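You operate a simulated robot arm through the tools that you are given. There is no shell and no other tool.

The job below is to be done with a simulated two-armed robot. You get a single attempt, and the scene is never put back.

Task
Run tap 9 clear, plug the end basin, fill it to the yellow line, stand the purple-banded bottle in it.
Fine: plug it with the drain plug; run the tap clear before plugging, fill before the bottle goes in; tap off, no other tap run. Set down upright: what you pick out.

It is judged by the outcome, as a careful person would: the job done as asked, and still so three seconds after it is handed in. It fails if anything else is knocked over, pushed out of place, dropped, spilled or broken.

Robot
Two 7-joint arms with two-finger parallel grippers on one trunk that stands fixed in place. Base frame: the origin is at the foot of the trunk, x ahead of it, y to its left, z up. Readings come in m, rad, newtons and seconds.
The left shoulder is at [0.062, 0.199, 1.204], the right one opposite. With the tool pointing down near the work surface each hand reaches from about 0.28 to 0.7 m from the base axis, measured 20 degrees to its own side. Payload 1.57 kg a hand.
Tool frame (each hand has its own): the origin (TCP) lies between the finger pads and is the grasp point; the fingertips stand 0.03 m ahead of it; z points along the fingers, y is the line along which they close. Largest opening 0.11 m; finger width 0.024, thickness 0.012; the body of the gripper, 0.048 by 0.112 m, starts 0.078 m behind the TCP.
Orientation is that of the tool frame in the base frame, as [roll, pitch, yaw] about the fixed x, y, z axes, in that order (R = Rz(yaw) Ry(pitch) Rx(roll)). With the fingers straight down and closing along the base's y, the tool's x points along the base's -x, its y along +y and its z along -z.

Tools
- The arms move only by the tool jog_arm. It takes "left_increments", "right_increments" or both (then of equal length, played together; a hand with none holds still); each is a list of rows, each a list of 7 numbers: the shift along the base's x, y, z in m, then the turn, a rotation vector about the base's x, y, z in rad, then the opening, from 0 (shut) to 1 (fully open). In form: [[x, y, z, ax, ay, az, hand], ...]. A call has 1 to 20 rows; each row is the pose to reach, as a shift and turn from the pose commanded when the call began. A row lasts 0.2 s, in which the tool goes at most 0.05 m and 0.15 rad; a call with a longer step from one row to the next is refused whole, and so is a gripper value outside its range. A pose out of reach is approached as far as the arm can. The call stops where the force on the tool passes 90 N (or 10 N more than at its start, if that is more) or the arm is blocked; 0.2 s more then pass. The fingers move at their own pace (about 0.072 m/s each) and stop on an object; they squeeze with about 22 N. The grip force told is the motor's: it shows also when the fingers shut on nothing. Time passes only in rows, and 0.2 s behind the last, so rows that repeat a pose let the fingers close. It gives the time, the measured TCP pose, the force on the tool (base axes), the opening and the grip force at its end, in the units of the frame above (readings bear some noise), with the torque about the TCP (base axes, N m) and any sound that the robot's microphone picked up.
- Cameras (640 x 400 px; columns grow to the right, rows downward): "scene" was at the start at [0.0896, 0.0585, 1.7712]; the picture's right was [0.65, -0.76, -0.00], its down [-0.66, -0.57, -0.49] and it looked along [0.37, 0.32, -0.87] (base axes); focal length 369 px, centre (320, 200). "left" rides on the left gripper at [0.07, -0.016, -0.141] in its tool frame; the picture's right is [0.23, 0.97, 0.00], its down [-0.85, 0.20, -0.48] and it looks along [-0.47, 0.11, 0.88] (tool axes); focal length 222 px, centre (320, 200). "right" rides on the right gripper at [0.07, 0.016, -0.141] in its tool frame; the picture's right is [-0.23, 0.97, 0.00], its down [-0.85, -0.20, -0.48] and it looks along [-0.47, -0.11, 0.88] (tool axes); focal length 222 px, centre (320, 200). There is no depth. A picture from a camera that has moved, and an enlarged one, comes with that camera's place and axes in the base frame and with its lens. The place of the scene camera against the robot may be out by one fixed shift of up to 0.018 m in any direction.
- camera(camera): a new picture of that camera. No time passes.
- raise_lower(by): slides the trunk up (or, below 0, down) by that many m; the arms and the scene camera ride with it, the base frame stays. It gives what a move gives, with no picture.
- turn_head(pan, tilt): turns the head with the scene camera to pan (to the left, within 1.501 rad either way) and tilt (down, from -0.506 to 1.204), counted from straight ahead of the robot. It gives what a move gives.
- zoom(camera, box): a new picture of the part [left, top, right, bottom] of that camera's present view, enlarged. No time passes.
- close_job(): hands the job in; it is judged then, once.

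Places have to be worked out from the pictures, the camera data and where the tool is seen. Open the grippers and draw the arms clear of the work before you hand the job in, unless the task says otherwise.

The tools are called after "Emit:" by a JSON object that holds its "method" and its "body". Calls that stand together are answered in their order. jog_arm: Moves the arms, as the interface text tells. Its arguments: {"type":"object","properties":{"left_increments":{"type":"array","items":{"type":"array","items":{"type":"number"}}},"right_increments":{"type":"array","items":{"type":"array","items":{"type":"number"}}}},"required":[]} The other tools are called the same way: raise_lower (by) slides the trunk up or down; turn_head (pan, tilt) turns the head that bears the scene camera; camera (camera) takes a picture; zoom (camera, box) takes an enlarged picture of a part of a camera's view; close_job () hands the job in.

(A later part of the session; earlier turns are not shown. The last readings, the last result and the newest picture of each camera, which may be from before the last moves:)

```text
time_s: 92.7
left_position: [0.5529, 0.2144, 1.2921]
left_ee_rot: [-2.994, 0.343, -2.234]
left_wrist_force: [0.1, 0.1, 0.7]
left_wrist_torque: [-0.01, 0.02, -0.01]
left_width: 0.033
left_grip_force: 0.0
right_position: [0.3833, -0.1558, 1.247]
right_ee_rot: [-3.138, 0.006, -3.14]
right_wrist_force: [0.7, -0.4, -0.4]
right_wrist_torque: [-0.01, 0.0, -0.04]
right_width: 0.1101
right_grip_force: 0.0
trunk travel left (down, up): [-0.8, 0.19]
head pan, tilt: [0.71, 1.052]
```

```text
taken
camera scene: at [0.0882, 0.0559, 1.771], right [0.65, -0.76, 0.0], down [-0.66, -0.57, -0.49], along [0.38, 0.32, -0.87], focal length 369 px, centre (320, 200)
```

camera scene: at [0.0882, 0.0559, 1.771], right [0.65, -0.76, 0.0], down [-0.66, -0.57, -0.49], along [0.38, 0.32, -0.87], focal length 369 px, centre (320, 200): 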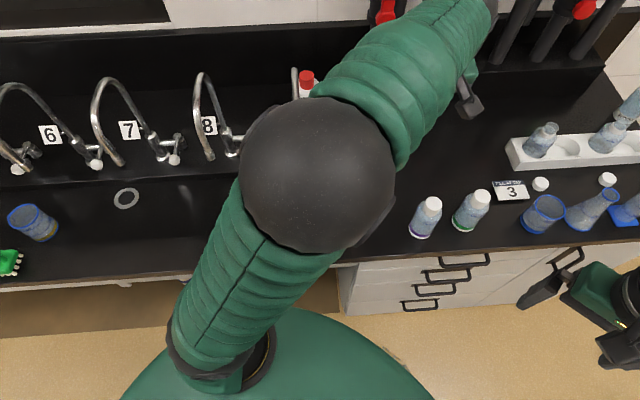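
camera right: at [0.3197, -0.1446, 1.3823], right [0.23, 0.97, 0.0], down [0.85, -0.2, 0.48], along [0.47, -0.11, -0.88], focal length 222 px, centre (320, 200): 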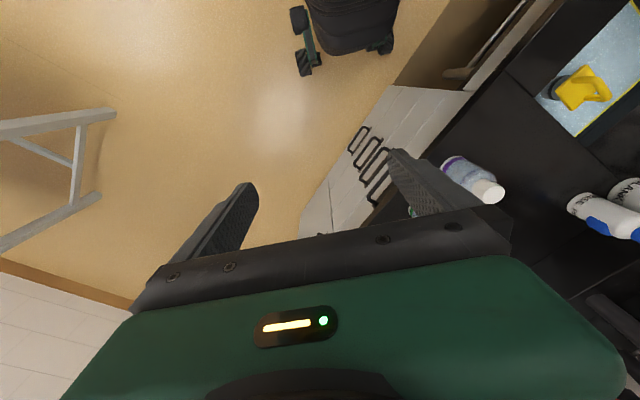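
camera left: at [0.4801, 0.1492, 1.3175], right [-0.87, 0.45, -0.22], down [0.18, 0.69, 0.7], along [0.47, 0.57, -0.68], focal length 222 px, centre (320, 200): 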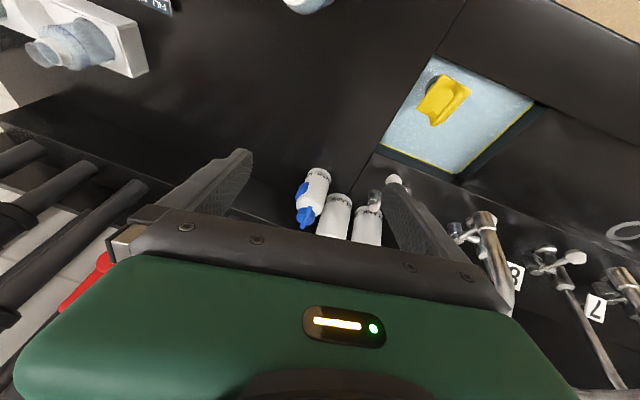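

At this height the elbow moves left and the hand follows. I level the gripper and restore its yaw here.

Emit:
{"method": "jog_arm", "body": {"left_increments": [[0, 0, 0.005, 0.034, 0.032, -0.049, 0.3], [0, 0, 0.01, 0.067, 0.064, -0.098, 0.3], [0, 0, 0.01, 0.101, 0.0956, -0.1472, 0.3], [0, 0, 0.01, 0.101, 0.0956, -0.1472, 0.3]]}}

Emit:
{"method": "camera", "body": {"camera": "scene"}}

```text
time_s: 93.7
left_position: [0.5542, 0.2148, 1.3045]
left_ee_rot: [3.141, 0.35, -2.431]
left_wrist_force: [0.9, -1.0, -0.1]
left_wrist_torque: [-0.01, -0.01, -0.01]
left_width: 0.0331
left_grip_force: 0.1
right_position: [0.3841, -0.1562, 1.2473]
right_ee_rot: [3.141, 0.005, 3.141]
right_wrist_force: [0.1, 0.2, 0.1]
right_wrist_torque: [0.01, -0.01, -0.03]
right_width: 0.1098
right_grip_force: 0.0
trunk travel left (down, up): [-0.8, 0.19]
head pan, tilt: [0.71, 1.052]
```

```text
taken
camera scene: at [0.09, 0.0558, 1.7713], right [0.65, -0.76, 0.0], down [-0.66, -0.57, -0.49], along [0.37, 0.32, -0.87], focal length 369 px, centre (320, 200)
```

scene: 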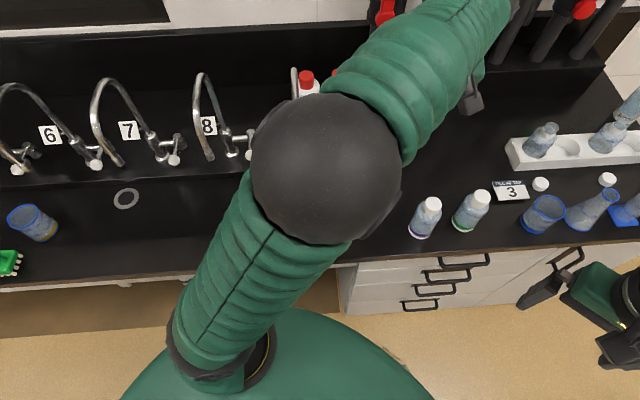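

The orientation is restored at this height. I step right above the bottle, still high.

Emit:
{"method": "jog_arm", "body": {"left_increments": [[0, -0.03, 0, 0, 0, 0, 0.5], [0, -0.06, 0, 0, 0, 0, 0.8], [0, -0.09, 0, 0, 0, 0, 0.85]]}}

Emit:
{"method": "camera", "body": {"camera": "scene"}}

Emit:
{"method": "camera", "body": {"camera": "left"}}

```text
time_s: 94.5
left_position: [0.5528, 0.1242, 1.3043]
left_ee_rot: [3.141, 0.351, -2.429]
left_wrist_force: [-0.4, 0.2, -0.3]
left_wrist_torque: [0.02, 0.03, 0.01]
left_width: 0.0936
left_grip_force: 0.0
right_position: [0.384, -0.1566, 1.2467]
right_ee_rot: [3.141, 0.004, -3.141]
right_wrist_force: [-0.2, -1.2, 0.4]
right_wrist_torque: [-0.03, 0.04, -0.02]
right_width: 0.1097
right_grip_force: 0.0
trunk travel left (down, up): [-0.8, 0.19]
head pan, tilt: [0.71, 1.052]
```

```text
taken
camera scene: at [0.0894, 0.0534, 1.7714], right [0.65, -0.76, 0.0], down [-0.66, -0.57, -0.5], along [0.37, 0.32, -0.87], focal length 369 px, centre (320, 200)
```

scene: 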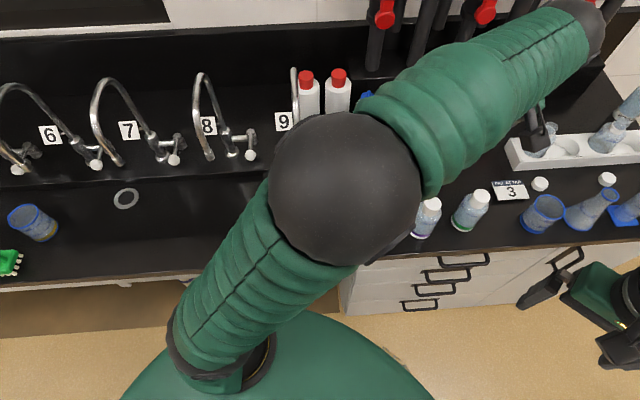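

```text
taken
camera left: at [0.4763, 0.037, 1.4126], right [-0.8, 0.6, -0.08], down [0.35, 0.57, 0.74], along [0.49, 0.57, -0.67], focal length 222 px, centre (320, 200)
```

left: 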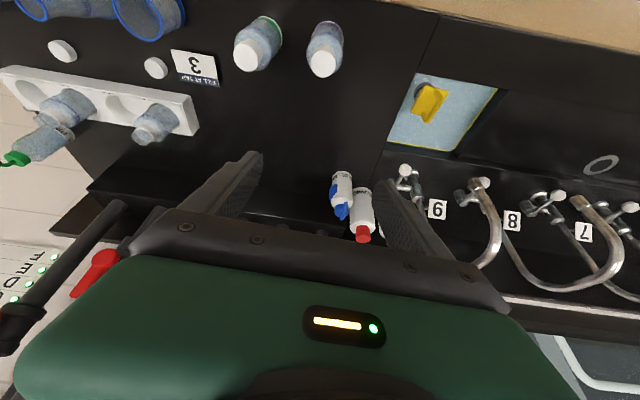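

It followed well. The purple bottle is at about (0.555, 0.104). I turn slightly counter-clockwise for joint margin and start descending over it.

Emit:
{"method": "jog_arm", "body": {"left_increments": [[0, -0.01, -0.03, 0, 0, 0.1, 0.85], [0, -0.02, -0.06, 0, 0, 0.2, 0.85], [0, -0.02, -0.09, 0, 0, 0.3, 0.85]]}}

Emit:
{"method": "camera", "body": {"camera": "scene"}}

Emit:
{"method": "camera", "body": {"camera": "left"}}

```text
time_s: 95.5
left_position: [0.5546, 0.1065, 1.2623]
left_ee_rot: [-3.025, 0.325, -2.076]
left_wrist_force: [-0.4, 0.7, -0.3]
left_wrist_torque: [-0.03, 0.0, -0.01]
left_width: 0.0938
left_grip_force: 0.2
right_position: [0.3828, -0.1566, 1.2473]
right_ee_rot: [-3.139, 0.005, -3.141]
right_wrist_force: [-0.1, 0.0, 0.0]
right_wrist_torque: [0.0, 0.02, 0.01]
right_width: 0.11
right_grip_force: 0.1
trunk travel left (down, up): [-0.8, 0.19]
head pan, tilt: [0.71, 1.052]
stopped in row 3 (left hand): the arm was blocked; the commanded pose is now the measured one
```

```text
taken
camera scene: at [0.0896, 0.0557, 1.7716], right [0.65, -0.76, 0.0], down [-0.66, -0.57, -0.49], along [0.37, 0.32, -0.87], focal length 369 px, centre (320, 200)
```

scene: 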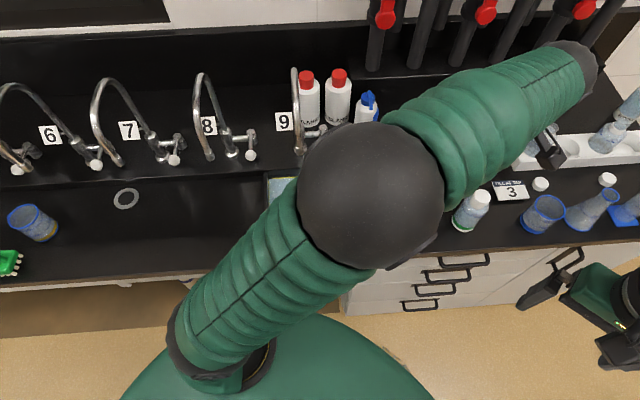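

```text
taken
camera left: at [0.5014, 0.0092, 1.3745], right [-0.93, 0.31, -0.18], down [0.1, 0.71, 0.7], along [0.35, 0.64, -0.69], focal length 222 px, centre (320, 200)
```

left: 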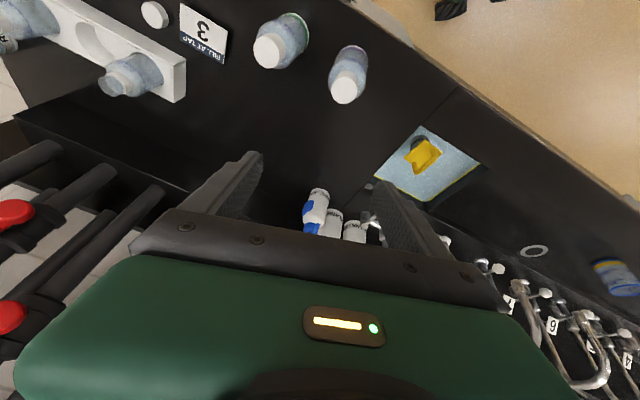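

The elbow keeps ending on the wrong side. I'll go back to the arm's starting posture (hand left, yaw 0, tool down), from which everything worked, staying high on the way.

Emit:
{"method": "jog_arm", "body": {"left_increments": [[-0.022, 0.034, 0.02, 0, 0, 0, 0.3], [-0.045, 0.07, 0.035, 0, 0, -0.05, 0.3], [-0.07, 0.105, 0.05, 0, 0, -0.15, 0.3]]}}

Emit:
{"method": "camera", "body": {"camera": "scene"}}

```text
time_s: 96.3
left_position: [0.484, 0.2121, 1.3064]
left_ee_rot: [-3.031, 0.324, -2.24]
left_wrist_force: [-0.8, 0.1, 0.1]
left_wrist_torque: [-0.02, -0.04, -0.04]
left_width: 0.0331
left_grip_force: 0.1
right_position: [0.3808, -0.1527, 1.2484]
right_ee_rot: [-3.139, 0.007, -3.142]
right_wrist_force: [-0.3, 1.1, 0.5]
right_wrist_torque: [-0.01, 0.03, -0.01]
right_width: 0.1102
right_grip_force: 0.1
trunk travel left (down, up): [-0.8, 0.19]
head pan, tilt: [0.71, 1.052]
```

```text
taken
camera scene: at [0.0862, 0.0616, 1.7711], right [0.65, -0.76, 0.0], down [-0.66, -0.57, -0.49], along [0.38, 0.32, -0.87], focal length 369 px, centre (320, 200)
```

scene: 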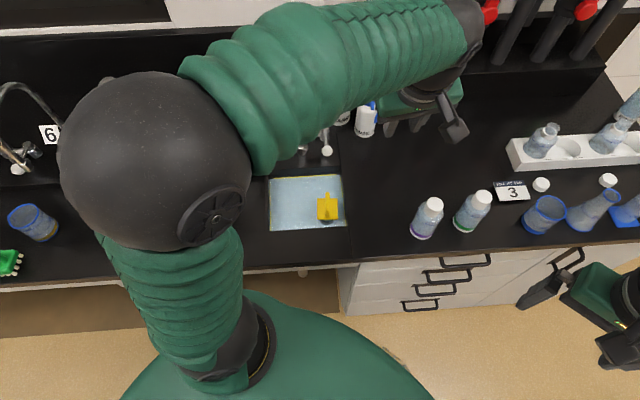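

The elbow has swung to the left side, like at the start. I restore the gripper orientation here.

Emit:
{"method": "jog_arm", "body": {"left_increments": [[0, 0, 0, 0.054, -0.0044, -0.05, 0.3], [0, 0, 0, 0.108, -0.0089, -0.1, 0.3], [0, 0, 0, 0.1619, -0.0133, -0.1494, 0.3], [0, 0, 0, 0.1619, -0.0133, -0.1494, 0.3]]}}

Emit:
{"method": "camera", "body": {"camera": "scene"}}

```text
time_s: 97.3
left_position: [0.4858, 0.2088, 1.3073]
left_ee_rot: [3.14, 0.452, -2.429]
left_wrist_force: [-0.7, 0.6, 0.5]
left_wrist_torque: [-0.02, -0.01, -0.01]
left_width: 0.0328
left_grip_force: 0.1
right_position: [0.3836, -0.1546, 1.2473]
right_ee_rot: [-3.138, 0.007, 3.141]
right_wrist_force: [0.2, 0.1, -0.2]
right_wrist_torque: [0.0, -0.04, -0.03]
right_width: 0.11
right_grip_force: 0.0
trunk travel left (down, up): [-0.8, 0.19]
head pan, tilt: [0.71, 1.052]
```

```text
taken
camera scene: at [0.09, 0.0577, 1.7712], right [0.65, -0.76, 0.0], down [-0.66, -0.57, -0.49], along [0.37, 0.32, -0.87], focal length 369 px, centre (320, 200)
```

scene: 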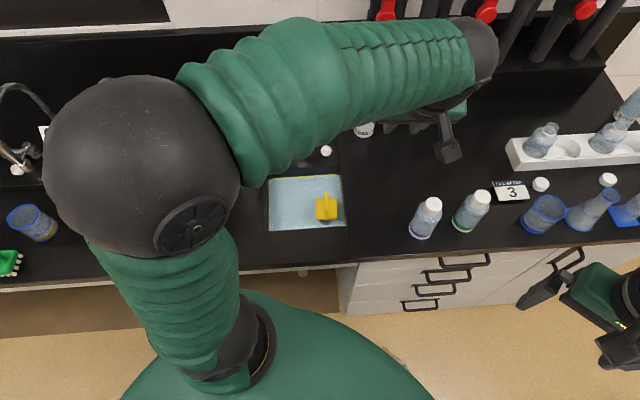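

Good posture now. I move toward the bottle in steps, opening the gripper, watching that the hand follows.

Emit:
{"method": "jog_arm", "body": {"left_increments": [[0.02, -0.028, -0.015, 0, 0, 0, 0.5], [0.042, -0.055, -0.035, 0, 0, 0, 0.75], [0.062, -0.085, -0.06, 0, 0, 0, 0.85]]}}

Emit:
{"method": "camera", "body": {"camera": "scene"}}

Emit:
{"method": "camera", "body": {"camera": "left"}}

```text
time_s: 98.1
left_position: [0.5471, 0.1204, 1.2492]
left_ee_rot: [3.136, 0.452, -2.429]
left_wrist_force: [1.1, 0.2, 0.1]
left_wrist_torque: [0.01, 0.02, 0.02]
left_width: 0.0936
left_grip_force: 0.0
right_position: [0.3825, -0.1582, 1.2458]
right_ee_rot: [3.141, 0.005, 3.141]
right_wrist_force: [0.7, 0.5, 0.8]
right_wrist_torque: [0.0, -0.04, -0.04]
right_width: 0.1099
right_grip_force: 0.0
trunk travel left (down, up): [-0.8, 0.19]
head pan, tilt: [0.71, 1.052]
```

```text
taken
camera scene: at [0.0917, 0.053, 1.7713], right [0.65, -0.76, 0.0], down [-0.66, -0.57, -0.49], along [0.37, 0.32, -0.87], focal length 369 px, centre (320, 200)
```

scene: 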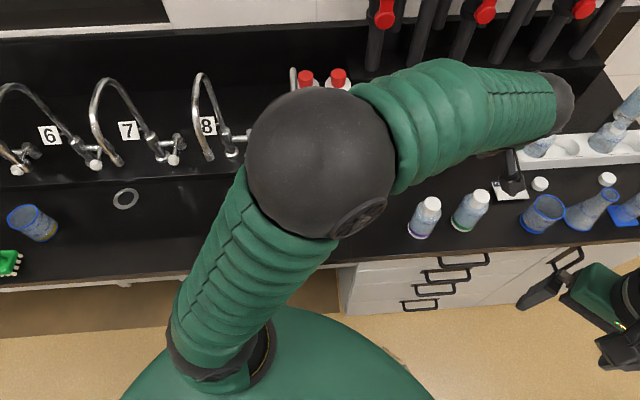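

```text
taken
camera left: at [0.463, 0.026, 1.3451], right [-0.79, 0.6, -0.1], down [0.29, 0.52, 0.8], along [0.53, 0.61, -0.59], focal length 222 px, centre (320, 200)
```

left: 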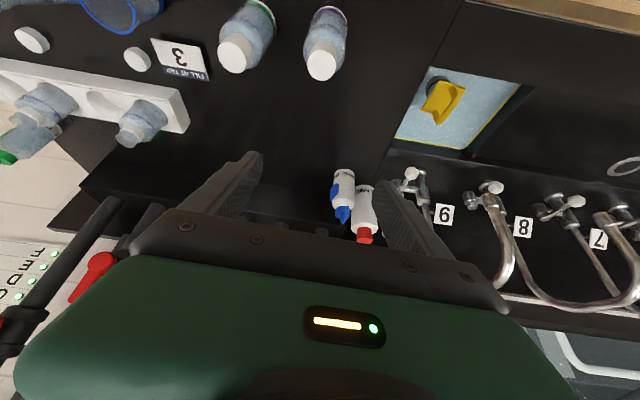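

The hand follows. Idea: since the arms ride with the trunk, I can keep this comfortable arm posture and descend by lowering the trunk. First I align over the bottle axis (≈0.556, 0.105).

Emit:
{"method": "jog_arm", "body": {"left_increments": [[0.0025, -0.01, 0, 0, 0, 0, 0.85], [0.005, -0.0205, 0, 0, 0, 0, 0.85], [0.005, -0.0205, 0, 0, 0, 0, 0.85]], "right_increments": [[-0.02, -0.03, 0, 0, 0, 0, 1], [-0.04, -0.06, 0, 0, 0, 0, 1], [-0.06, -0.09, 0, 0, 0, 0, 1]]}}

Emit:
{"method": "camera", "body": {"camera": "scene"}}

Emit:
{"method": "camera", "body": {"camera": "left"}}

Emit:
{"method": "camera", "body": {"camera": "right"}}

```text
time_s: 98.9
left_position: [0.5507, 0.097, 1.2489]
left_ee_rot: [3.138, 0.454, -2.432]
left_wrist_force: [0.1, -0.4, 0.2]
left_wrist_torque: [0.01, 0.02, -0.06]
left_width: 0.0935
left_grip_force: 0.1
right_position: [0.3245, -0.2481, 1.2492]
right_ee_rot: [3.14, 0.008, -3.14]
right_wrist_force: [-0.2, 0.6, -0.2]
right_wrist_torque: [0.01, 0.01, -0.02]
right_width: 0.1101
right_grip_force: 0.1
trunk travel left (down, up): [-0.8, 0.19]
head pan, tilt: [0.71, 1.052]
```

```text
taken
camera scene: at [0.0881, 0.0513, 1.7715], right [0.65, -0.76, 0.0], down [-0.66, -0.56, -0.5], along [0.38, 0.33, -0.87], focal length 369 px, centre (320, 200)
```

scene: 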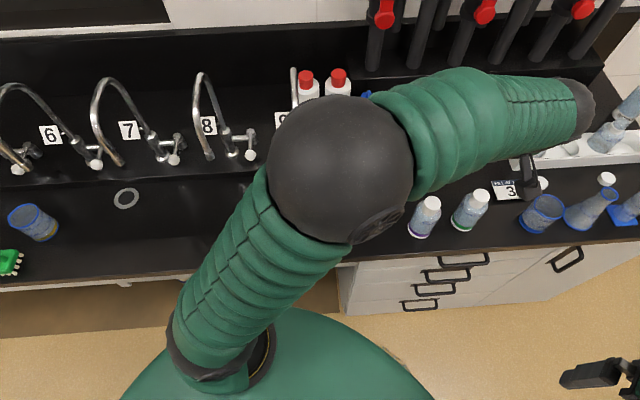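

```text
taken
camera left: at [0.4667, 0.0044, 1.3453], right [-0.79, 0.6, -0.1], down [0.29, 0.51, 0.81], along [0.54, 0.61, -0.58], focal length 222 px, centre (320, 200)
```

left: 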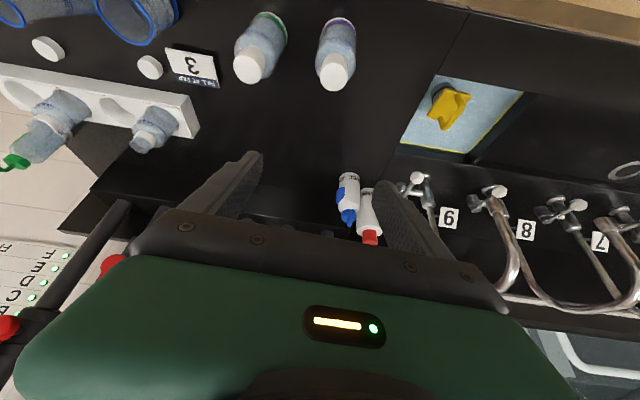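

```text
taken
camera right: at [0.2547, -0.232, 1.389], right [0.23, 0.97, 0.0], down [0.85, -0.2, 0.48], along [0.47, -0.11, -0.88], focal length 222 px, centre (320, 200)
```

right: 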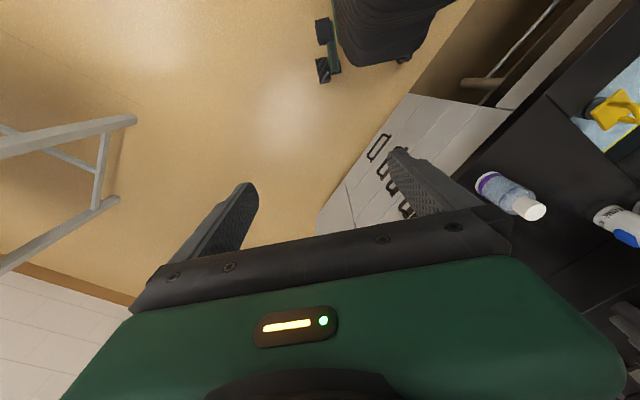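

The bottle is centred between the fingers (b) and ~4 mm ahead, as wanted. I lower the trunk 10 cm and check.

Emit:
{"method": "raise_lower", "body": {"by": -0.1}}

Emit:
{"method": "camera", "body": {"camera": "left"}}

Emit:
{"method": "camera", "body": {"camera": "scene"}}

```text
time_s: 100.2
left_position: [0.5514, 0.1016, 1.1484]
left_ee_rot: [3.141, 0.451, -2.429]
left_wrist_force: [0.2, 0.4, -0.4]
left_wrist_torque: [-0.02, -0.01, 0.05]
left_width: 0.0932
left_grip_force: 0.0
right_position: [0.3242, -0.2453, 1.1498]
right_ee_rot: [3.141, 0.005, 3.14]
right_wrist_force: [0.1, -0.8, -0.2]
right_wrist_torque: [-0.01, 0.01, -0.04]
right_width: 0.1101
right_grip_force: 0.1
trunk travel left (down, up): [-0.7, 0.29]
head pan, tilt: [0.71, 1.052]
```

```text
taken
camera left: at [0.4673, 0.0074, 1.2451], right [-0.79, 0.6, -0.1], down [0.29, 0.52, 0.8], along [0.54, 0.61, -0.59], focal length 222 px, centre (320, 200)
```

left: 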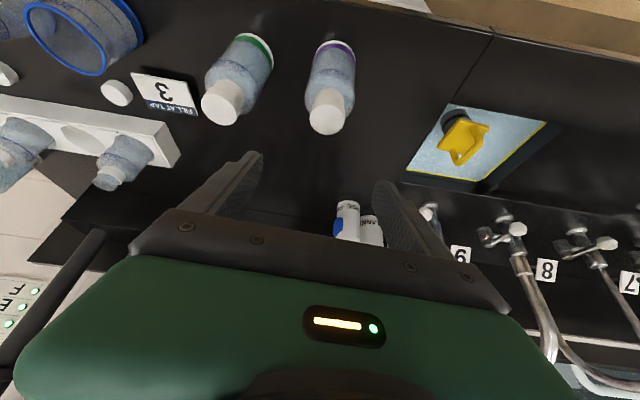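

```text
taken
camera scene: at [0.0889, 0.055, 1.6714], right [0.65, -0.76, 0.0], down [-0.66, -0.57, -0.49], along [0.37, 0.32, -0.87], focal length 369 px, centre (320, 200)
```

scene: 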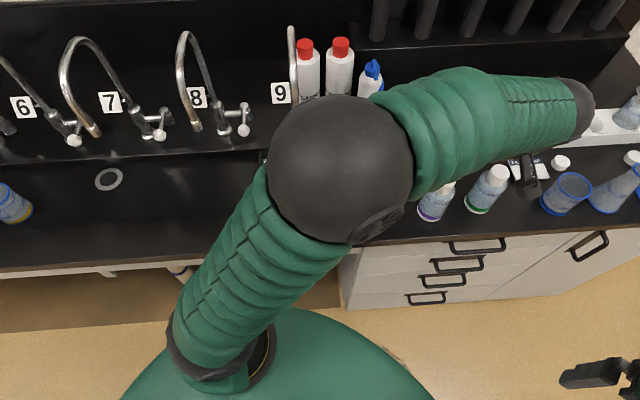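

Trunk lowering works smoothly with the arm posture kept. I zoom to refine alignment with the bottle before the final descent.

Emit:
{"method": "zoom", "body": {"camera": "left", "box": [180, 20, 420, 180]}}

```text
2.50 times, centred on (300, 100) of left
camera zoom: at [0.4673, 0.0074, 1.2451], right [-0.79, 0.6, -0.1], down [0.29, 0.52, 0.8], along [0.54, 0.61, -0.59], focal length 555 px, centre (370, 450)
```

zoom: 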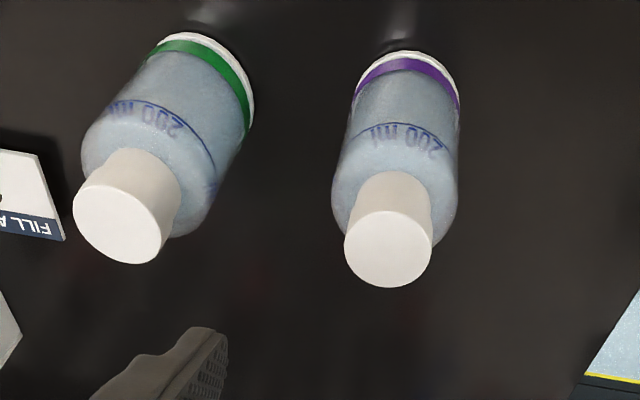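

Alignment is good (bottle ~4 mm ahead, ~2 mm right of the TCP). I lower another 10 cm.

Emit:
{"method": "raise_lower", "body": {"by": -0.1}}

Emit:
{"method": "camera", "body": {"camera": "left"}}

Emit:
{"method": "camera", "body": {"camera": "scene"}}

```text
time_s: 101.5
left_position: [0.551, 0.1002, 1.0474]
left_ee_rot: [3.139, 0.454, -2.43]
left_wrist_force: [0.1, -0.5, -0.1]
left_wrist_torque: [-0.01, -0.02, -0.01]
left_width: 0.0936
left_grip_force: 0.0
right_position: [0.3246, -0.2465, 1.05]
right_ee_rot: [3.141, 0.006, -3.141]
right_wrist_force: [0.1, 0.4, 0.2]
right_wrist_torque: [-0.01, -0.01, 0.01]
right_width: 0.1103
right_grip_force: 0.0
trunk travel left (down, up): [-0.6, 0.39]
head pan, tilt: [0.71, 1.052]
```

```text
taken
camera left: at [0.4672, 0.0074, 1.1451], right [-0.79, 0.6, -0.1], down [0.29, 0.52, 0.8], along [0.54, 0.61, -0.59], focal length 222 px, centre (320, 200)
```

left: 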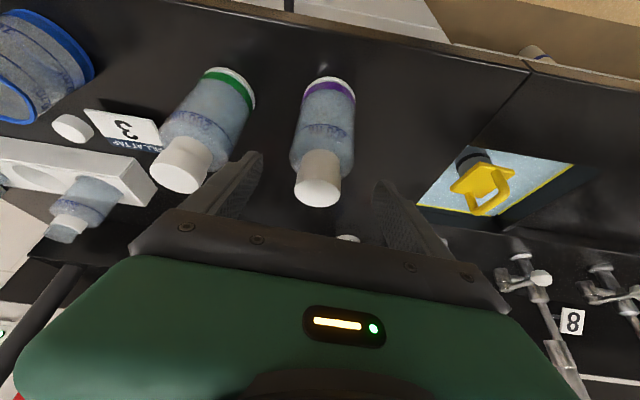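

```text
taken
camera scene: at [0.0887, 0.055, 1.5714], right [0.65, -0.76, 0.0], down [-0.66, -0.57, -0.49], along [0.37, 0.32, -0.87], focal length 369 px, centre (320, 200)
```

scene: 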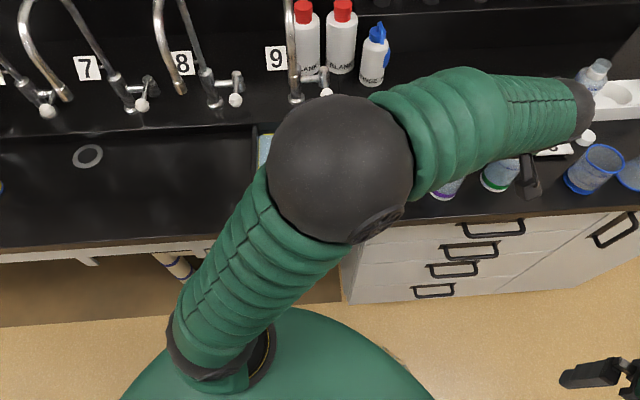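

The cap is centred between the fingers. I lower the last 4.5 cm so the fingers straddle the upper body.

Emit:
{"method": "raise_lower", "body": {"by": -0.045}}

Emit:
{"method": "camera", "body": {"camera": "left"}}

Emit:
{"method": "zoom", "body": {"camera": "left", "box": [160, 60, 440, 260]}}

```text
time_s: 102.4
left_position: [0.551, 0.1023, 1.0032]
left_ee_rot: [-3.142, 0.452, -2.429]
left_wrist_force: [0.3, -0.5, 0.0]
left_wrist_torque: [0.02, 0.0, -0.02]
left_width: 0.0932
left_grip_force: 0.1
right_position: [0.3246, -0.2464, 1.0042]
right_ee_rot: [3.141, 0.006, 3.141]
right_wrist_force: [0.7, 0.2, -0.1]
right_wrist_torque: [-0.01, -0.03, 0.02]
right_width: 0.11
right_grip_force: 0.1
trunk travel left (down, up): [-0.555, 0.435]
head pan, tilt: [0.71, 1.052]
```

```text
taken
camera left: at [0.4671, 0.0074, 1.1002], right [-0.79, 0.6, -0.1], down [0.29, 0.52, 0.8], along [0.54, 0.61, -0.59], focal length 222 px, centre (320, 200)
```

left: 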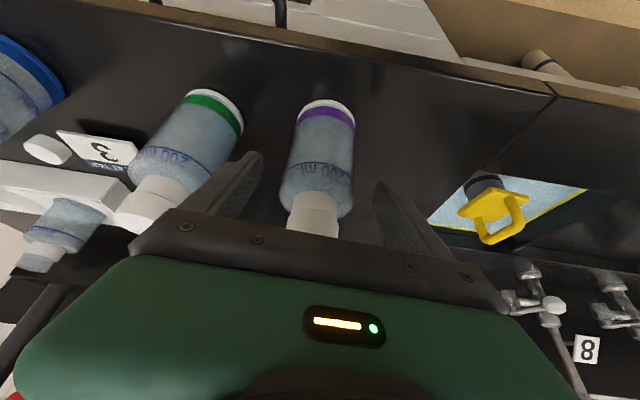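

```text
2.00 times, centred on (300, 160) of left
camera zoom: at [0.4671, 0.0074, 1.1002], right [-0.79, 0.6, -0.1], down [0.29, 0.52, 0.8], along [0.54, 0.61, -0.59], focal length 444 px, centre (360, 280)
```

zoom: 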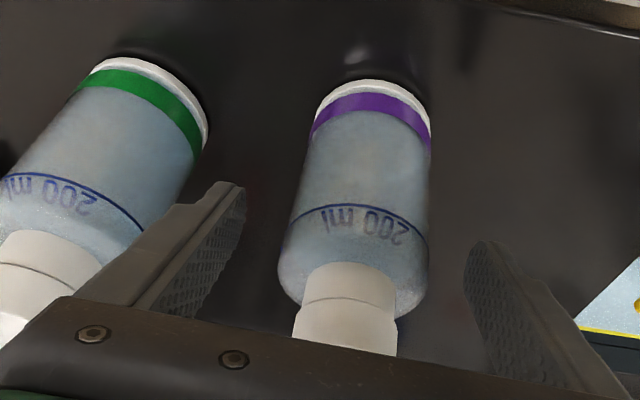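

The bottle's upper body is between the pads. I lower 6 mm more for a firmer hold and close the gripper.

Emit:
{"method": "raise_lower", "body": {"by": -0.006}}

Emit:
{"method": "jog_arm", "body": {"left_increments": [[0, 0, 0, 0, 0, 0, 0.7], [0, 0, 0, 0, 0, 0, 0.6], [0, 0, 0, 0, 0, 0, 0.5], [0, 0, 0, 0, 0, 0, 0.4], [0, 0, 0, 0, 0, 0, 0.35], [0, 0, 0, 0, 0, 0, 0.35]]}}

Emit:
{"method": "zoom", "body": {"camera": "left", "box": [160, 60, 440, 260]}}

```text
time_s: 103.0
left_position: [0.5512, 0.102, 0.9977]
left_ee_rot: [3.138, 0.453, -2.429]
left_wrist_force: [0.5, -0.2, -0.7]
left_wrist_torque: [-0.02, 0.01, 0.03]
left_width: 0.0934
left_grip_force: 0.1
right_position: [0.3235, -0.2455, 0.9974]
right_ee_rot: [3.141, 0.005, -3.141]
right_wrist_force: [0.0, 0.4, -0.5]
right_wrist_torque: [0.0, -0.04, -0.01]
right_width: 0.1101
right_grip_force: 0.0
trunk travel left (down, up): [-0.549, 0.441]
head pan, tilt: [0.71, 1.052]
```

```text
time_s: 104.4
left_position: [0.5496, 0.101, 0.9976]
left_ee_rot: [3.14, 0.451, -2.428]
left_wrist_force: [0.8, 0.1, 1.0]
left_wrist_torque: [0.01, -0.06, 0.05]
left_width: 0.0593
left_grip_force: 22.3
right_position: [0.3256, -0.2452, 0.9981]
right_ee_rot: [3.142, 0.005, -3.141]
right_wrist_force: [0.0, 0.3, -0.1]
right_wrist_torque: [-0.02, 0.01, 0.0]
right_width: 0.1099
right_grip_force: 0.0
trunk travel left (down, up): [-0.549, 0.441]
head pan, tilt: [0.71, 1.052]
```

```text
2.00 times, centred on (300, 160) of left
camera zoom: at [0.4673, 0.0075, 1.094], right [-0.79, 0.6, -0.1], down [0.29, 0.52, 0.8], along [0.54, 0.61, -0.59], focal length 444 px, centre (360, 280)
```

zoom: 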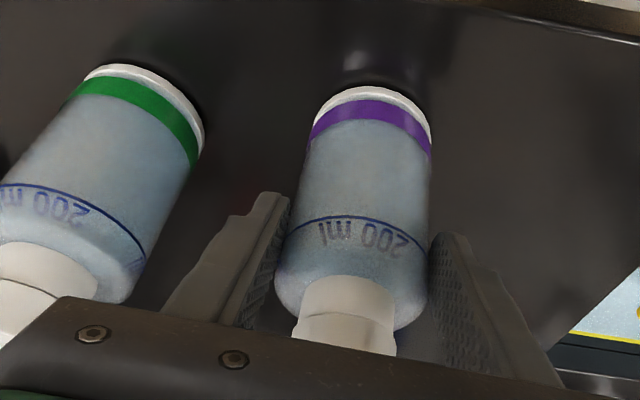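

The bottle is held (59 mm, 22 N). I lift it by raising the trunk 7 cm and check the hold.

Emit:
{"method": "raise_lower", "body": {"by": 0.07}}

Emit:
{"method": "camera", "body": {"camera": "left"}}

Emit:
{"method": "camera", "body": {"camera": "scene"}}

```text
time_s: 105.5
left_position: [0.5512, 0.1016, 1.0664]
left_ee_rot: [3.138, 0.453, -2.43]
left_wrist_force: [0.4, -0.7, -2.1]
left_wrist_torque: [-0.02, 0.04, -0.01]
left_width: 0.059
left_grip_force: 22.1
right_position: [0.3264, -0.245, 1.068]
right_ee_rot: [3.141, 0.007, -3.141]
right_wrist_force: [-0.1, 0.0, -0.6]
right_wrist_torque: [0.01, 0.02, -0.02]
right_width: 0.11
right_grip_force: 0.0
trunk travel left (down, up): [-0.619, 0.371]
head pan, tilt: [0.71, 1.052]
```

```text
taken
camera left: at [0.4677, 0.0074, 1.1637], right [-0.79, 0.6, -0.1], down [0.29, 0.52, 0.8], along [0.54, 0.61, -0.59], focal length 222 px, centre (320, 200)
```

left: 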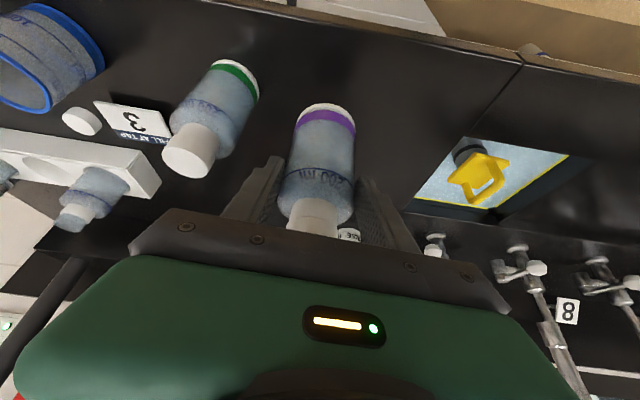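

```text
taken
camera scene: at [0.0895, 0.0551, 1.5903], right [0.65, -0.76, 0.0], down [-0.66, -0.57, -0.49], along [0.37, 0.32, -0.87], focal length 369 px, centre (320, 200)
```

scene: 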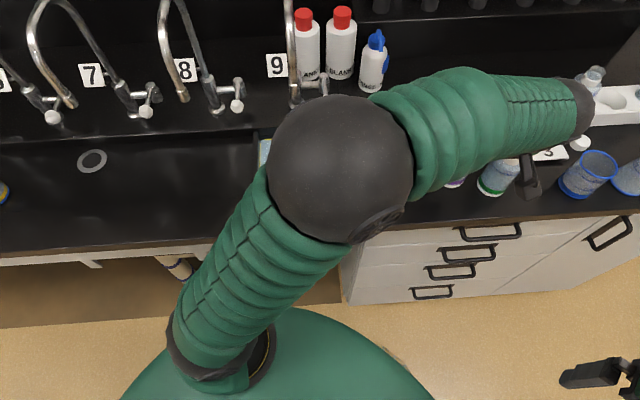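

The bottle is held firmly (≈0.2 kg). I carry it left toward the basin in short calls, slightly higher to clear the plug handle.

Emit:
{"method": "jog_arm", "body": {"left_increments": [[-0.018, 0.03, 0.006, 0, 0, 0, 0.35], [-0.036, 0.062, 0.012, 0, 0, 0, 0.35], [-0.053, 0.09, 0.014, 0, 0, 0, 0.35]]}}

Emit:
{"method": "camera", "body": {"camera": "scene"}}

Emit:
{"method": "camera", "body": {"camera": "left"}}

```text
time_s: 106.3
left_position: [0.4948, 0.1943, 1.0823]
left_ee_rot: [3.14, 0.451, -2.429]
left_wrist_force: [0.4, 0.7, -2.1]
left_wrist_torque: [-0.04, 0.02, 0.03]
left_width: 0.059
left_grip_force: 21.8
right_position: [0.3253, -0.2446, 1.0692]
right_ee_rot: [-3.139, 0.004, 3.141]
right_wrist_force: [-0.5, -0.7, 0.5]
right_wrist_torque: [0.0, 0.04, -0.02]
right_width: 0.1101
right_grip_force: 0.1
trunk travel left (down, up): [-0.619, 0.371]
head pan, tilt: [0.71, 1.052]
```

```text
taken
camera scene: at [0.0884, 0.0579, 1.5903], right [0.65, -0.76, 0.0], down [-0.66, -0.57, -0.49], along [0.38, 0.32, -0.87], focal length 369 px, centre (320, 200)
```

scene: 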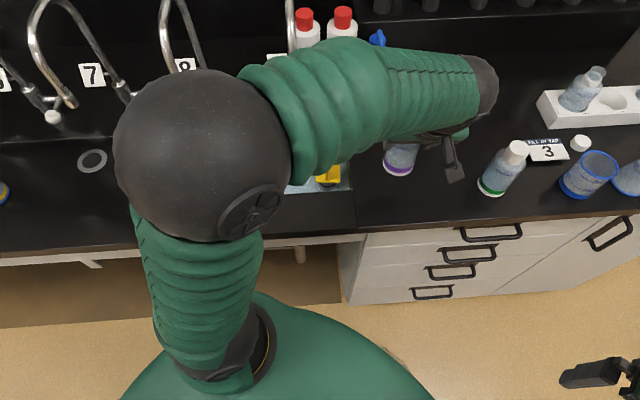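

```text
taken
camera left: at [0.4129, 0.1002, 1.1788], right [-0.79, 0.6, -0.1], down [0.29, 0.52, 0.8], along [0.54, 0.61, -0.59], focal length 222 px, centre (320, 200)
```

left: 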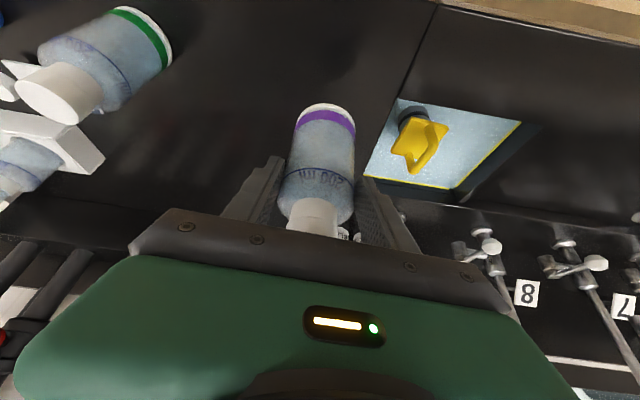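

Smooth. I continue left, keeping the bottle bottom above the plug handle and staying in front of the spout.

Emit:
{"method": "jog_arm", "body": {"left_increments": [[-0.02, 0.034, 0, 0, 0, 0, 0.35], [-0.04, 0.067, 0, 0, 0, 0, 0.35], [-0.058, 0.098, 0, 0, 0, 0, 0.35]]}}

Emit:
{"method": "camera", "body": {"camera": "scene"}}

Emit:
{"method": "camera", "body": {"camera": "left"}}

```text
time_s: 107.1
left_position: [0.4371, 0.2927, 1.0832]
left_ee_rot: [3.14, 0.45, -2.43]
left_wrist_force: [0.1, 0.5, -2.7]
left_wrist_torque: [-0.03, 0.03, -0.03]
left_width: 0.059
left_grip_force: 22.2
right_position: [0.326, -0.2426, 1.0679]
right_ee_rot: [-3.138, 0.006, -3.141]
right_wrist_force: [0.2, 0.4, 0.6]
right_wrist_torque: [-0.01, 0.01, 0.02]
right_width: 0.1098
right_grip_force: 0.1
trunk travel left (down, up): [-0.619, 0.371]
head pan, tilt: [0.71, 1.052]
```

```text
taken
camera scene: at [0.0879, 0.059, 1.5903], right [0.65, -0.76, 0.0], down [-0.66, -0.57, -0.49], along [0.38, 0.32, -0.87], focal length 369 px, centre (320, 200)
```

scene: 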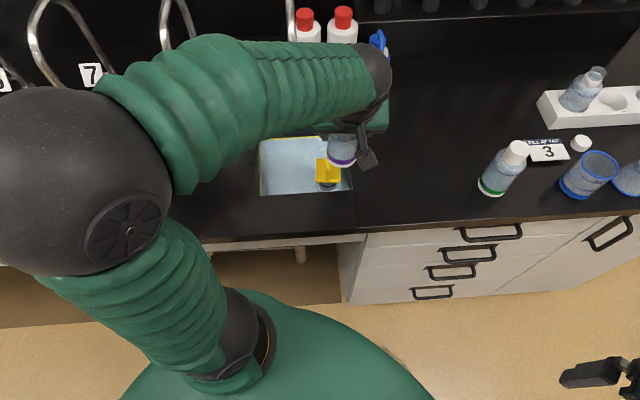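

```text
taken
camera left: at [0.3539, 0.1987, 1.1795], right [-0.79, 0.6, -0.1], down [0.29, 0.52, 0.8], along [0.54, 0.61, -0.59], focal length 222 px, centre (320, 200)
```

left: 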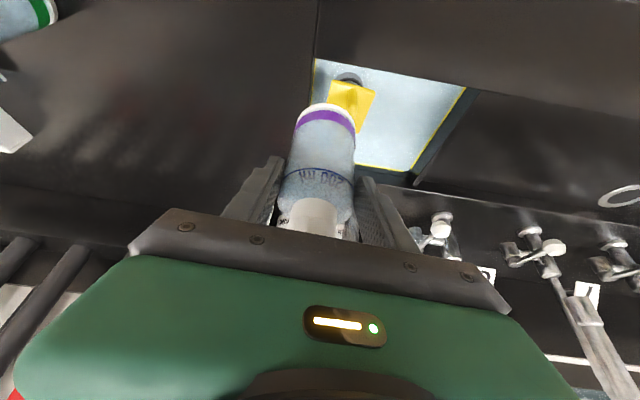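

The bottle is about to pass over the plug; clearances look fine. I continue left in front of the spout.

Emit:
{"method": "jog_arm", "body": {"left_increments": [[-0.018, 0.024, 0, 0, 0, 0, 0.35], [-0.037, 0.049, 0, 0, 0, 0, 0.35]]}}

Emit:
{"method": "camera", "body": {"camera": "left"}}

Emit:
{"method": "zoom", "body": {"camera": "scene", "box": [220, 20, 420, 220]}}

```text
time_s: 107.7
left_position: [0.3998, 0.3396, 1.081]
left_ee_rot: [3.141, 0.449, -2.429]
left_wrist_force: [-0.7, 0.5, -2.5]
left_wrist_torque: [-0.06, 0.04, -0.03]
left_width: 0.0591
left_grip_force: 21.7
right_position: [0.3234, -0.2436, 1.0688]
right_ee_rot: [-3.14, 0.007, -3.142]
right_wrist_force: [0.8, 0.4, 0.1]
right_wrist_torque: [-0.02, 0.02, 0.01]
right_width: 0.1101
right_grip_force: 0.0
trunk travel left (down, up): [-0.619, 0.371]
head pan, tilt: [0.71, 1.052]
```

```text
taken
camera left: at [0.3165, 0.2468, 1.1781], right [-0.79, 0.6, -0.1], down [0.29, 0.52, 0.8], along [0.54, 0.61, -0.59], focal length 222 px, centre (320, 200)
```

left: 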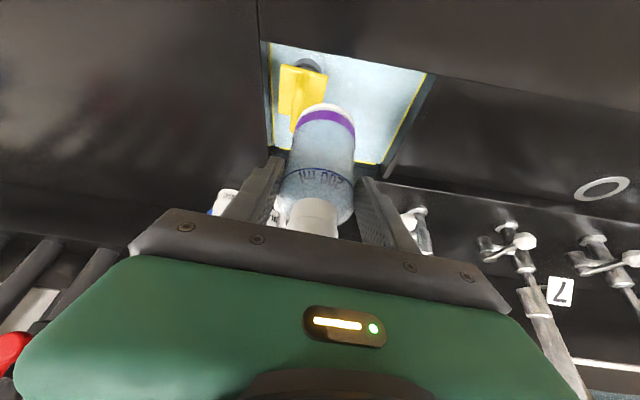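

```text
2.00 times, centred on (320, 120) of scene
camera zoom: at [0.0866, 0.0587, 1.5904], right [0.65, -0.76, 0.0], down [-0.66, -0.57, -0.49], along [0.38, 0.32, -0.87], focal length 738 px, centre (320, 360)
```

zoom: 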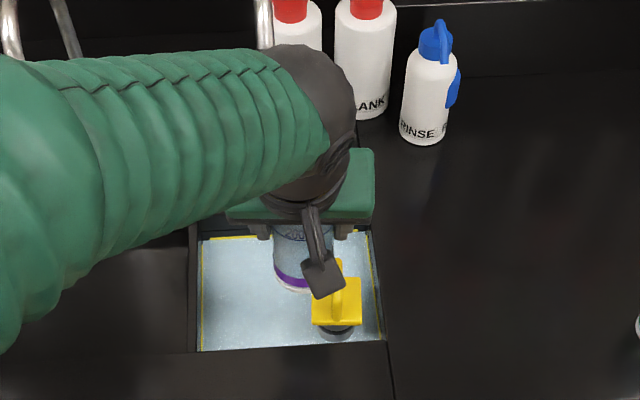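

Past the plug with no contact. I continue to left of the spout (b ≈ −0.07).

Emit:
{"method": "jog_arm", "body": {"left_increments": [[-0.0217, 0.0295, 0, 0, 0, 0, 0.35], [-0.0434, 0.059, 0, 0, 0, 0, 0.35]]}}

Emit:
{"method": "camera", "body": {"camera": "left"}}

Emit:
{"method": "zoom", "body": {"camera": "scene", "box": [220, 20, 420, 220]}}

```text
time_s: 108.3
left_position: [0.359, 0.3997, 1.0802]
left_ee_rot: [3.142, 0.452, -2.429]
left_wrist_force: [-0.1, -0.8, -2.3]
left_wrist_torque: [-0.07, 0.02, 0.0]
left_width: 0.0592
left_grip_force: 22.1
right_position: [0.3253, -0.2431, 1.0682]
right_ee_rot: [-3.14, 0.007, 3.141]
right_wrist_force: [-0.2, 0.3, -0.3]
right_wrist_torque: [-0.03, 0.01, -0.03]
right_width: 0.1102
right_grip_force: 0.1
trunk travel left (down, up): [-0.619, 0.371]
head pan, tilt: [0.71, 1.052]
```

```text
taken
camera left: at [0.2748, 0.3057, 1.1771], right [-0.79, 0.6, -0.1], down [0.29, 0.52, 0.8], along [0.54, 0.61, -0.59], focal length 222 px, centre (320, 200)
```

left: 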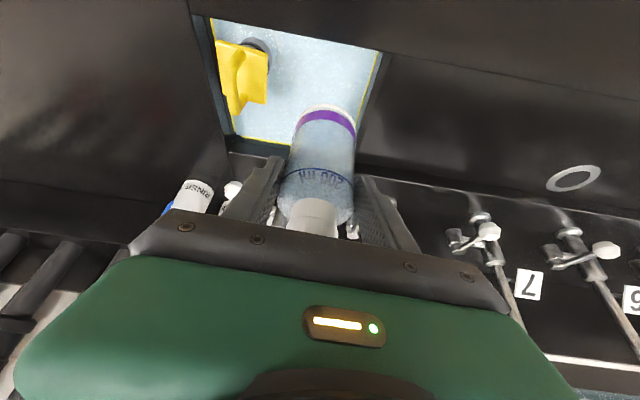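

```text
2.00 times, centred on (320, 120) of scene
camera zoom: at [0.0863, 0.0582, 1.5904], right [0.65, -0.76, 0.0], down [-0.66, -0.57, -0.49], along [0.38, 0.32, -0.87], focal length 738 px, centre (320, 360)
```

zoom: 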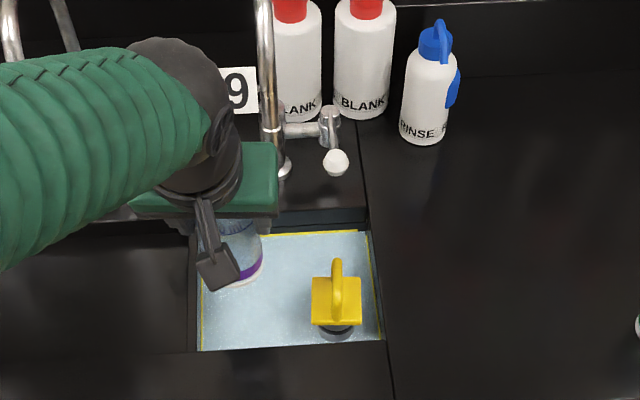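

The bottle is left of the spout. I lower the trunk 5 cm so its top is under the spout-tip level, then move it forward over the free part of the basin.

Emit:
{"method": "raise_lower", "body": {"by": -0.045}}

Emit:
{"method": "camera", "body": {"camera": "left"}}

Emit:
{"method": "zoom", "body": {"camera": "scene", "box": [220, 20, 420, 220]}}

```text
time_s: 109.1
left_position: [0.3594, 0.398, 1.036]
left_ee_rot: [3.141, 0.452, -2.428]
left_wrist_force: [-0.5, -1.2, -2.6]
left_wrist_torque: [-0.02, 0.0, 0.03]
left_width: 0.059
left_grip_force: 21.8
right_position: [0.324, -0.244, 1.0235]
right_ee_rot: [-3.141, 0.005, -3.141]
right_wrist_force: [0.1, 0.0, 0.4]
right_wrist_torque: [0.01, 0.03, -0.02]
right_width: 0.1099
right_grip_force: 0.0
trunk travel left (down, up): [-0.574, 0.416]
head pan, tilt: [0.71, 1.052]
```

```text
taken
camera left: at [0.2763, 0.3046, 1.132], right [-0.79, 0.6, -0.1], down [0.29, 0.52, 0.8], along [0.54, 0.61, -0.59], focal length 222 px, centre (320, 200)
```

left: 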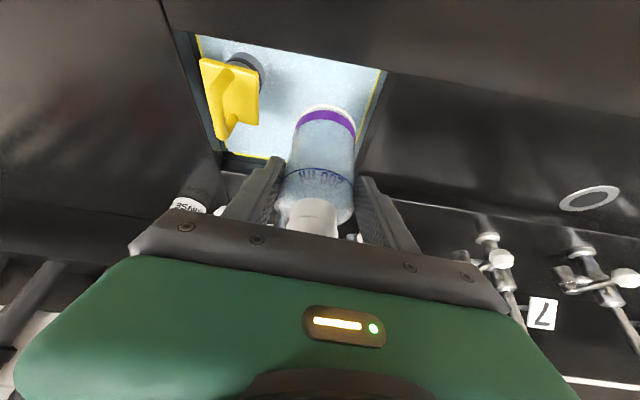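

```text
2.00 times, centred on (320, 120) of scene
camera zoom: at [0.0881, 0.057, 1.5453], right [0.65, -0.76, 0.0], down [-0.66, -0.57, -0.49], along [0.38, 0.32, -0.87], focal length 738 px, centre (320, 360)
```

zoom: 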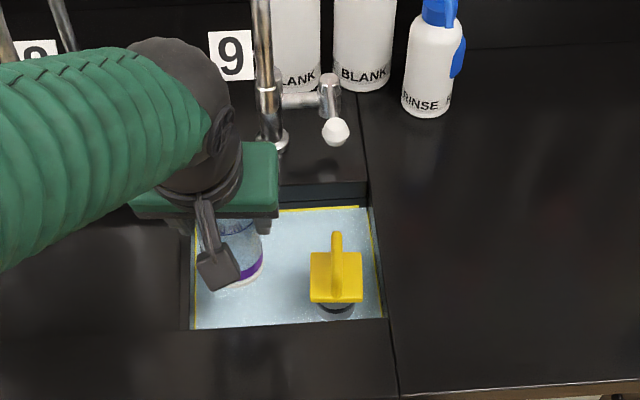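

I move 2.8 cm forward so the bottle clears the front wall, staying left of and in front of the spout.

Emit:
{"method": "jog_arm", "body": {"left_increments": [[0.0106, 0.0091, 0, 0, 0, 0, 0.35], [0.0212, 0.0183, 0, 0, 0, 0, 0.35], [0.0212, 0.0183, 0, 0, 0, 0, 0.35]]}}

Emit:
{"method": "camera", "body": {"camera": "left"}}

Emit:
{"method": "zoom", "body": {"camera": "scene", "box": [220, 20, 420, 220]}}

```text
time_s: 109.9
left_position: [0.3807, 0.4182, 1.0365]
left_ee_rot: [3.14, 0.452, -2.429]
left_wrist_force: [-1.2, 0.8, -3.3]
left_wrist_torque: [-0.04, 0.02, 0.02]
left_width: 0.0589
left_grip_force: 21.8
right_position: [0.3253, -0.2453, 1.0231]
right_ee_rot: [-3.14, 0.005, -3.141]
right_wrist_force: [-0.6, 0.3, -0.1]
right_wrist_torque: [0.03, 0.0, -0.02]
right_width: 0.11
right_grip_force: 0.1
trunk travel left (down, up): [-0.574, 0.416]
head pan, tilt: [0.71, 1.052]
```

```text
taken
camera left: at [0.2976, 0.3241, 1.1326], right [-0.79, 0.6, -0.1], down [0.29, 0.52, 0.8], along [0.54, 0.61, -0.59], focal length 222 px, centre (320, 200)
```

left: 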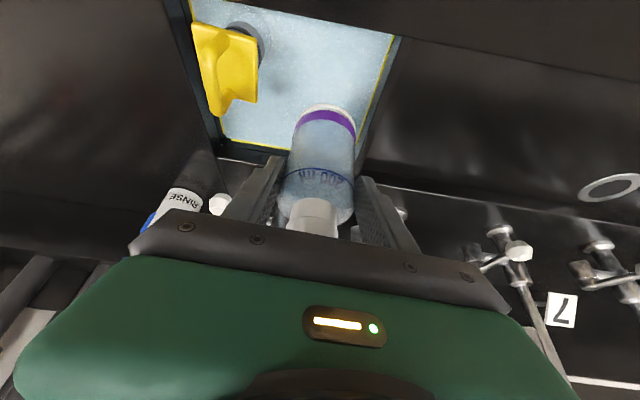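

```text
2.00 times, centred on (320, 120) of scene
camera zoom: at [0.0875, 0.0571, 1.5453], right [0.65, -0.76, 0.0], down [-0.66, -0.57, -0.49], along [0.38, 0.32, -0.87], focal length 738 px, centre (320, 360)
```

zoom: 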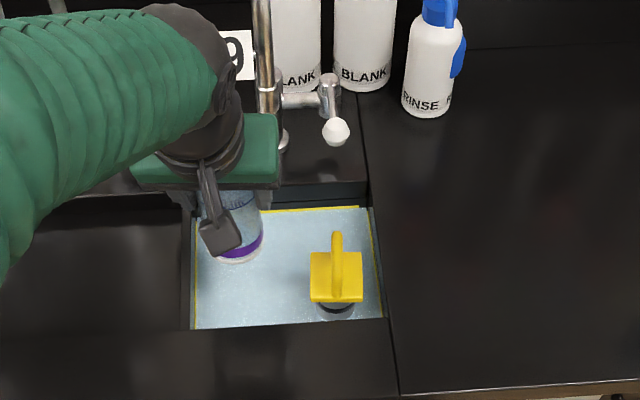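

Position is good: the bottle is over the free left part of the basin. I lower it with the trunk in stages.

Emit:
{"method": "raise_lower", "body": {"by": -0.06}}

Emit:
{"method": "camera", "body": {"camera": "left"}}

Emit:
{"method": "camera", "body": {"camera": "scene"}}

```text
time_s: 110.9
left_position: [0.3822, 0.4166, 0.9754]
left_ee_rot: [3.141, 0.453, -2.429]
left_wrist_force: [-0.3, 1.3, -2.8]
left_wrist_torque: [-0.05, 0.06, -0.03]
left_width: 0.0591
left_grip_force: 22.0
right_position: [0.3236, -0.2441, 0.9628]
right_ee_rot: [-3.14, 0.005, 3.14]
right_wrist_force: [0.0, 0.1, -0.1]
right_wrist_torque: [-0.02, 0.03, 0.01]
right_width: 0.1102
right_grip_force: 0.0
trunk travel left (down, up): [-0.514, 0.476]
head pan, tilt: [0.71, 1.052]
```

```text
taken
camera left: at [0.298, 0.3238, 1.0725], right [-0.79, 0.6, -0.1], down [0.29, 0.52, 0.8], along [0.54, 0.61, -0.59], focal length 222 px, centre (320, 200)
```

left: 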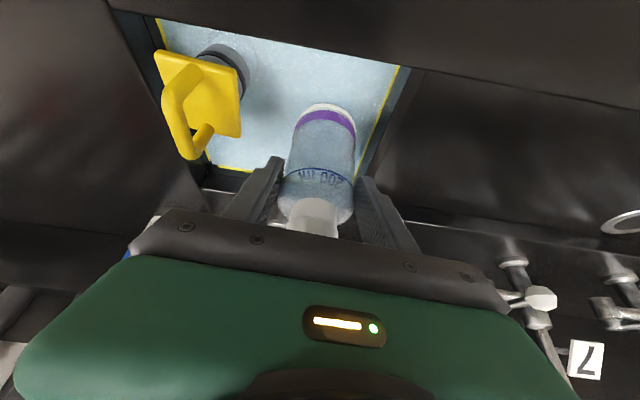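

```text
taken
camera scene: at [0.0881, 0.0569, 1.4853], right [0.65, -0.76, 0.0], down [-0.66, -0.57, -0.49], along [0.38, 0.32, -0.87], focal length 369 px, centre (320, 200)
```

scene: 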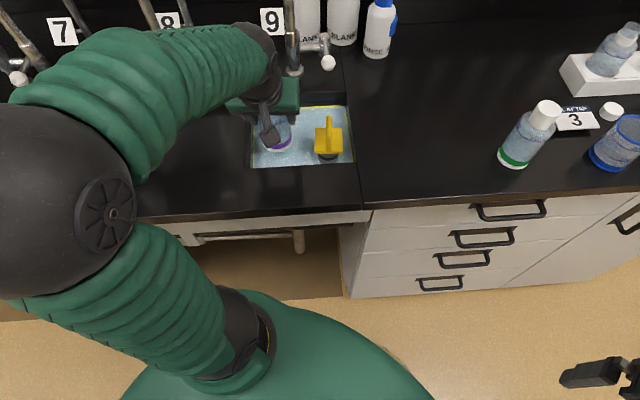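

Lined up well within the basin. I lower 3 cm more.

Emit:
{"method": "raise_lower", "body": {"by": -0.03}}

Emit:
{"method": "camera", "body": {"camera": "left"}}

Emit:
{"method": "zoom", "body": {"camera": "scene", "box": [220, 60, 380, 190]}}

```text
time_s: 111.7
left_position: [0.3805, 0.4177, 0.9467]
left_ee_rot: [3.139, 0.452, -2.43]
left_wrist_force: [0.8, 0.4, -2.5]
left_wrist_torque: [-0.03, 0.04, 0.0]
left_width: 0.059
left_grip_force: 21.6
right_position: [0.3258, -0.2437, 0.9326]
right_ee_rot: [-3.139, 0.005, 3.14]
right_wrist_force: [0.3, 0.3, 0.4]
right_wrist_torque: [-0.02, 0.01, -0.03]
right_width: 0.1099
right_grip_force: 0.0
trunk travel left (down, up): [-0.484, 0.506]
head pan, tilt: [0.71, 1.052]
```

```text
taken
camera left: at [0.2979, 0.3238, 1.0425], right [-0.79, 0.6, -0.1], down [0.29, 0.52, 0.8], along [0.54, 0.61, -0.59], focal length 222 px, centre (320, 200)
```

left: 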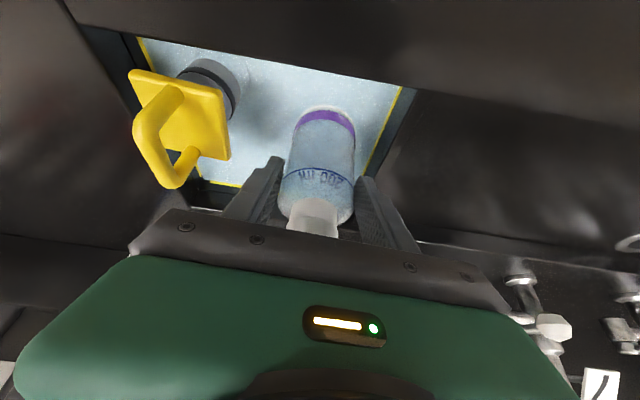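

```text
3.08 times, centred on (300, 125) of scene
camera zoom: at [0.088, 0.0569, 1.4553], right [0.65, -0.76, 0.0], down [-0.66, -0.57, -0.49], along [0.38, 0.32, -0.87], focal length 1135 px, centre (382, 431)
```

zoom: 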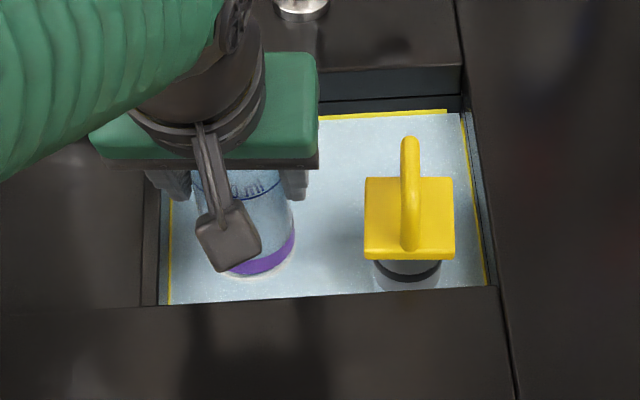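

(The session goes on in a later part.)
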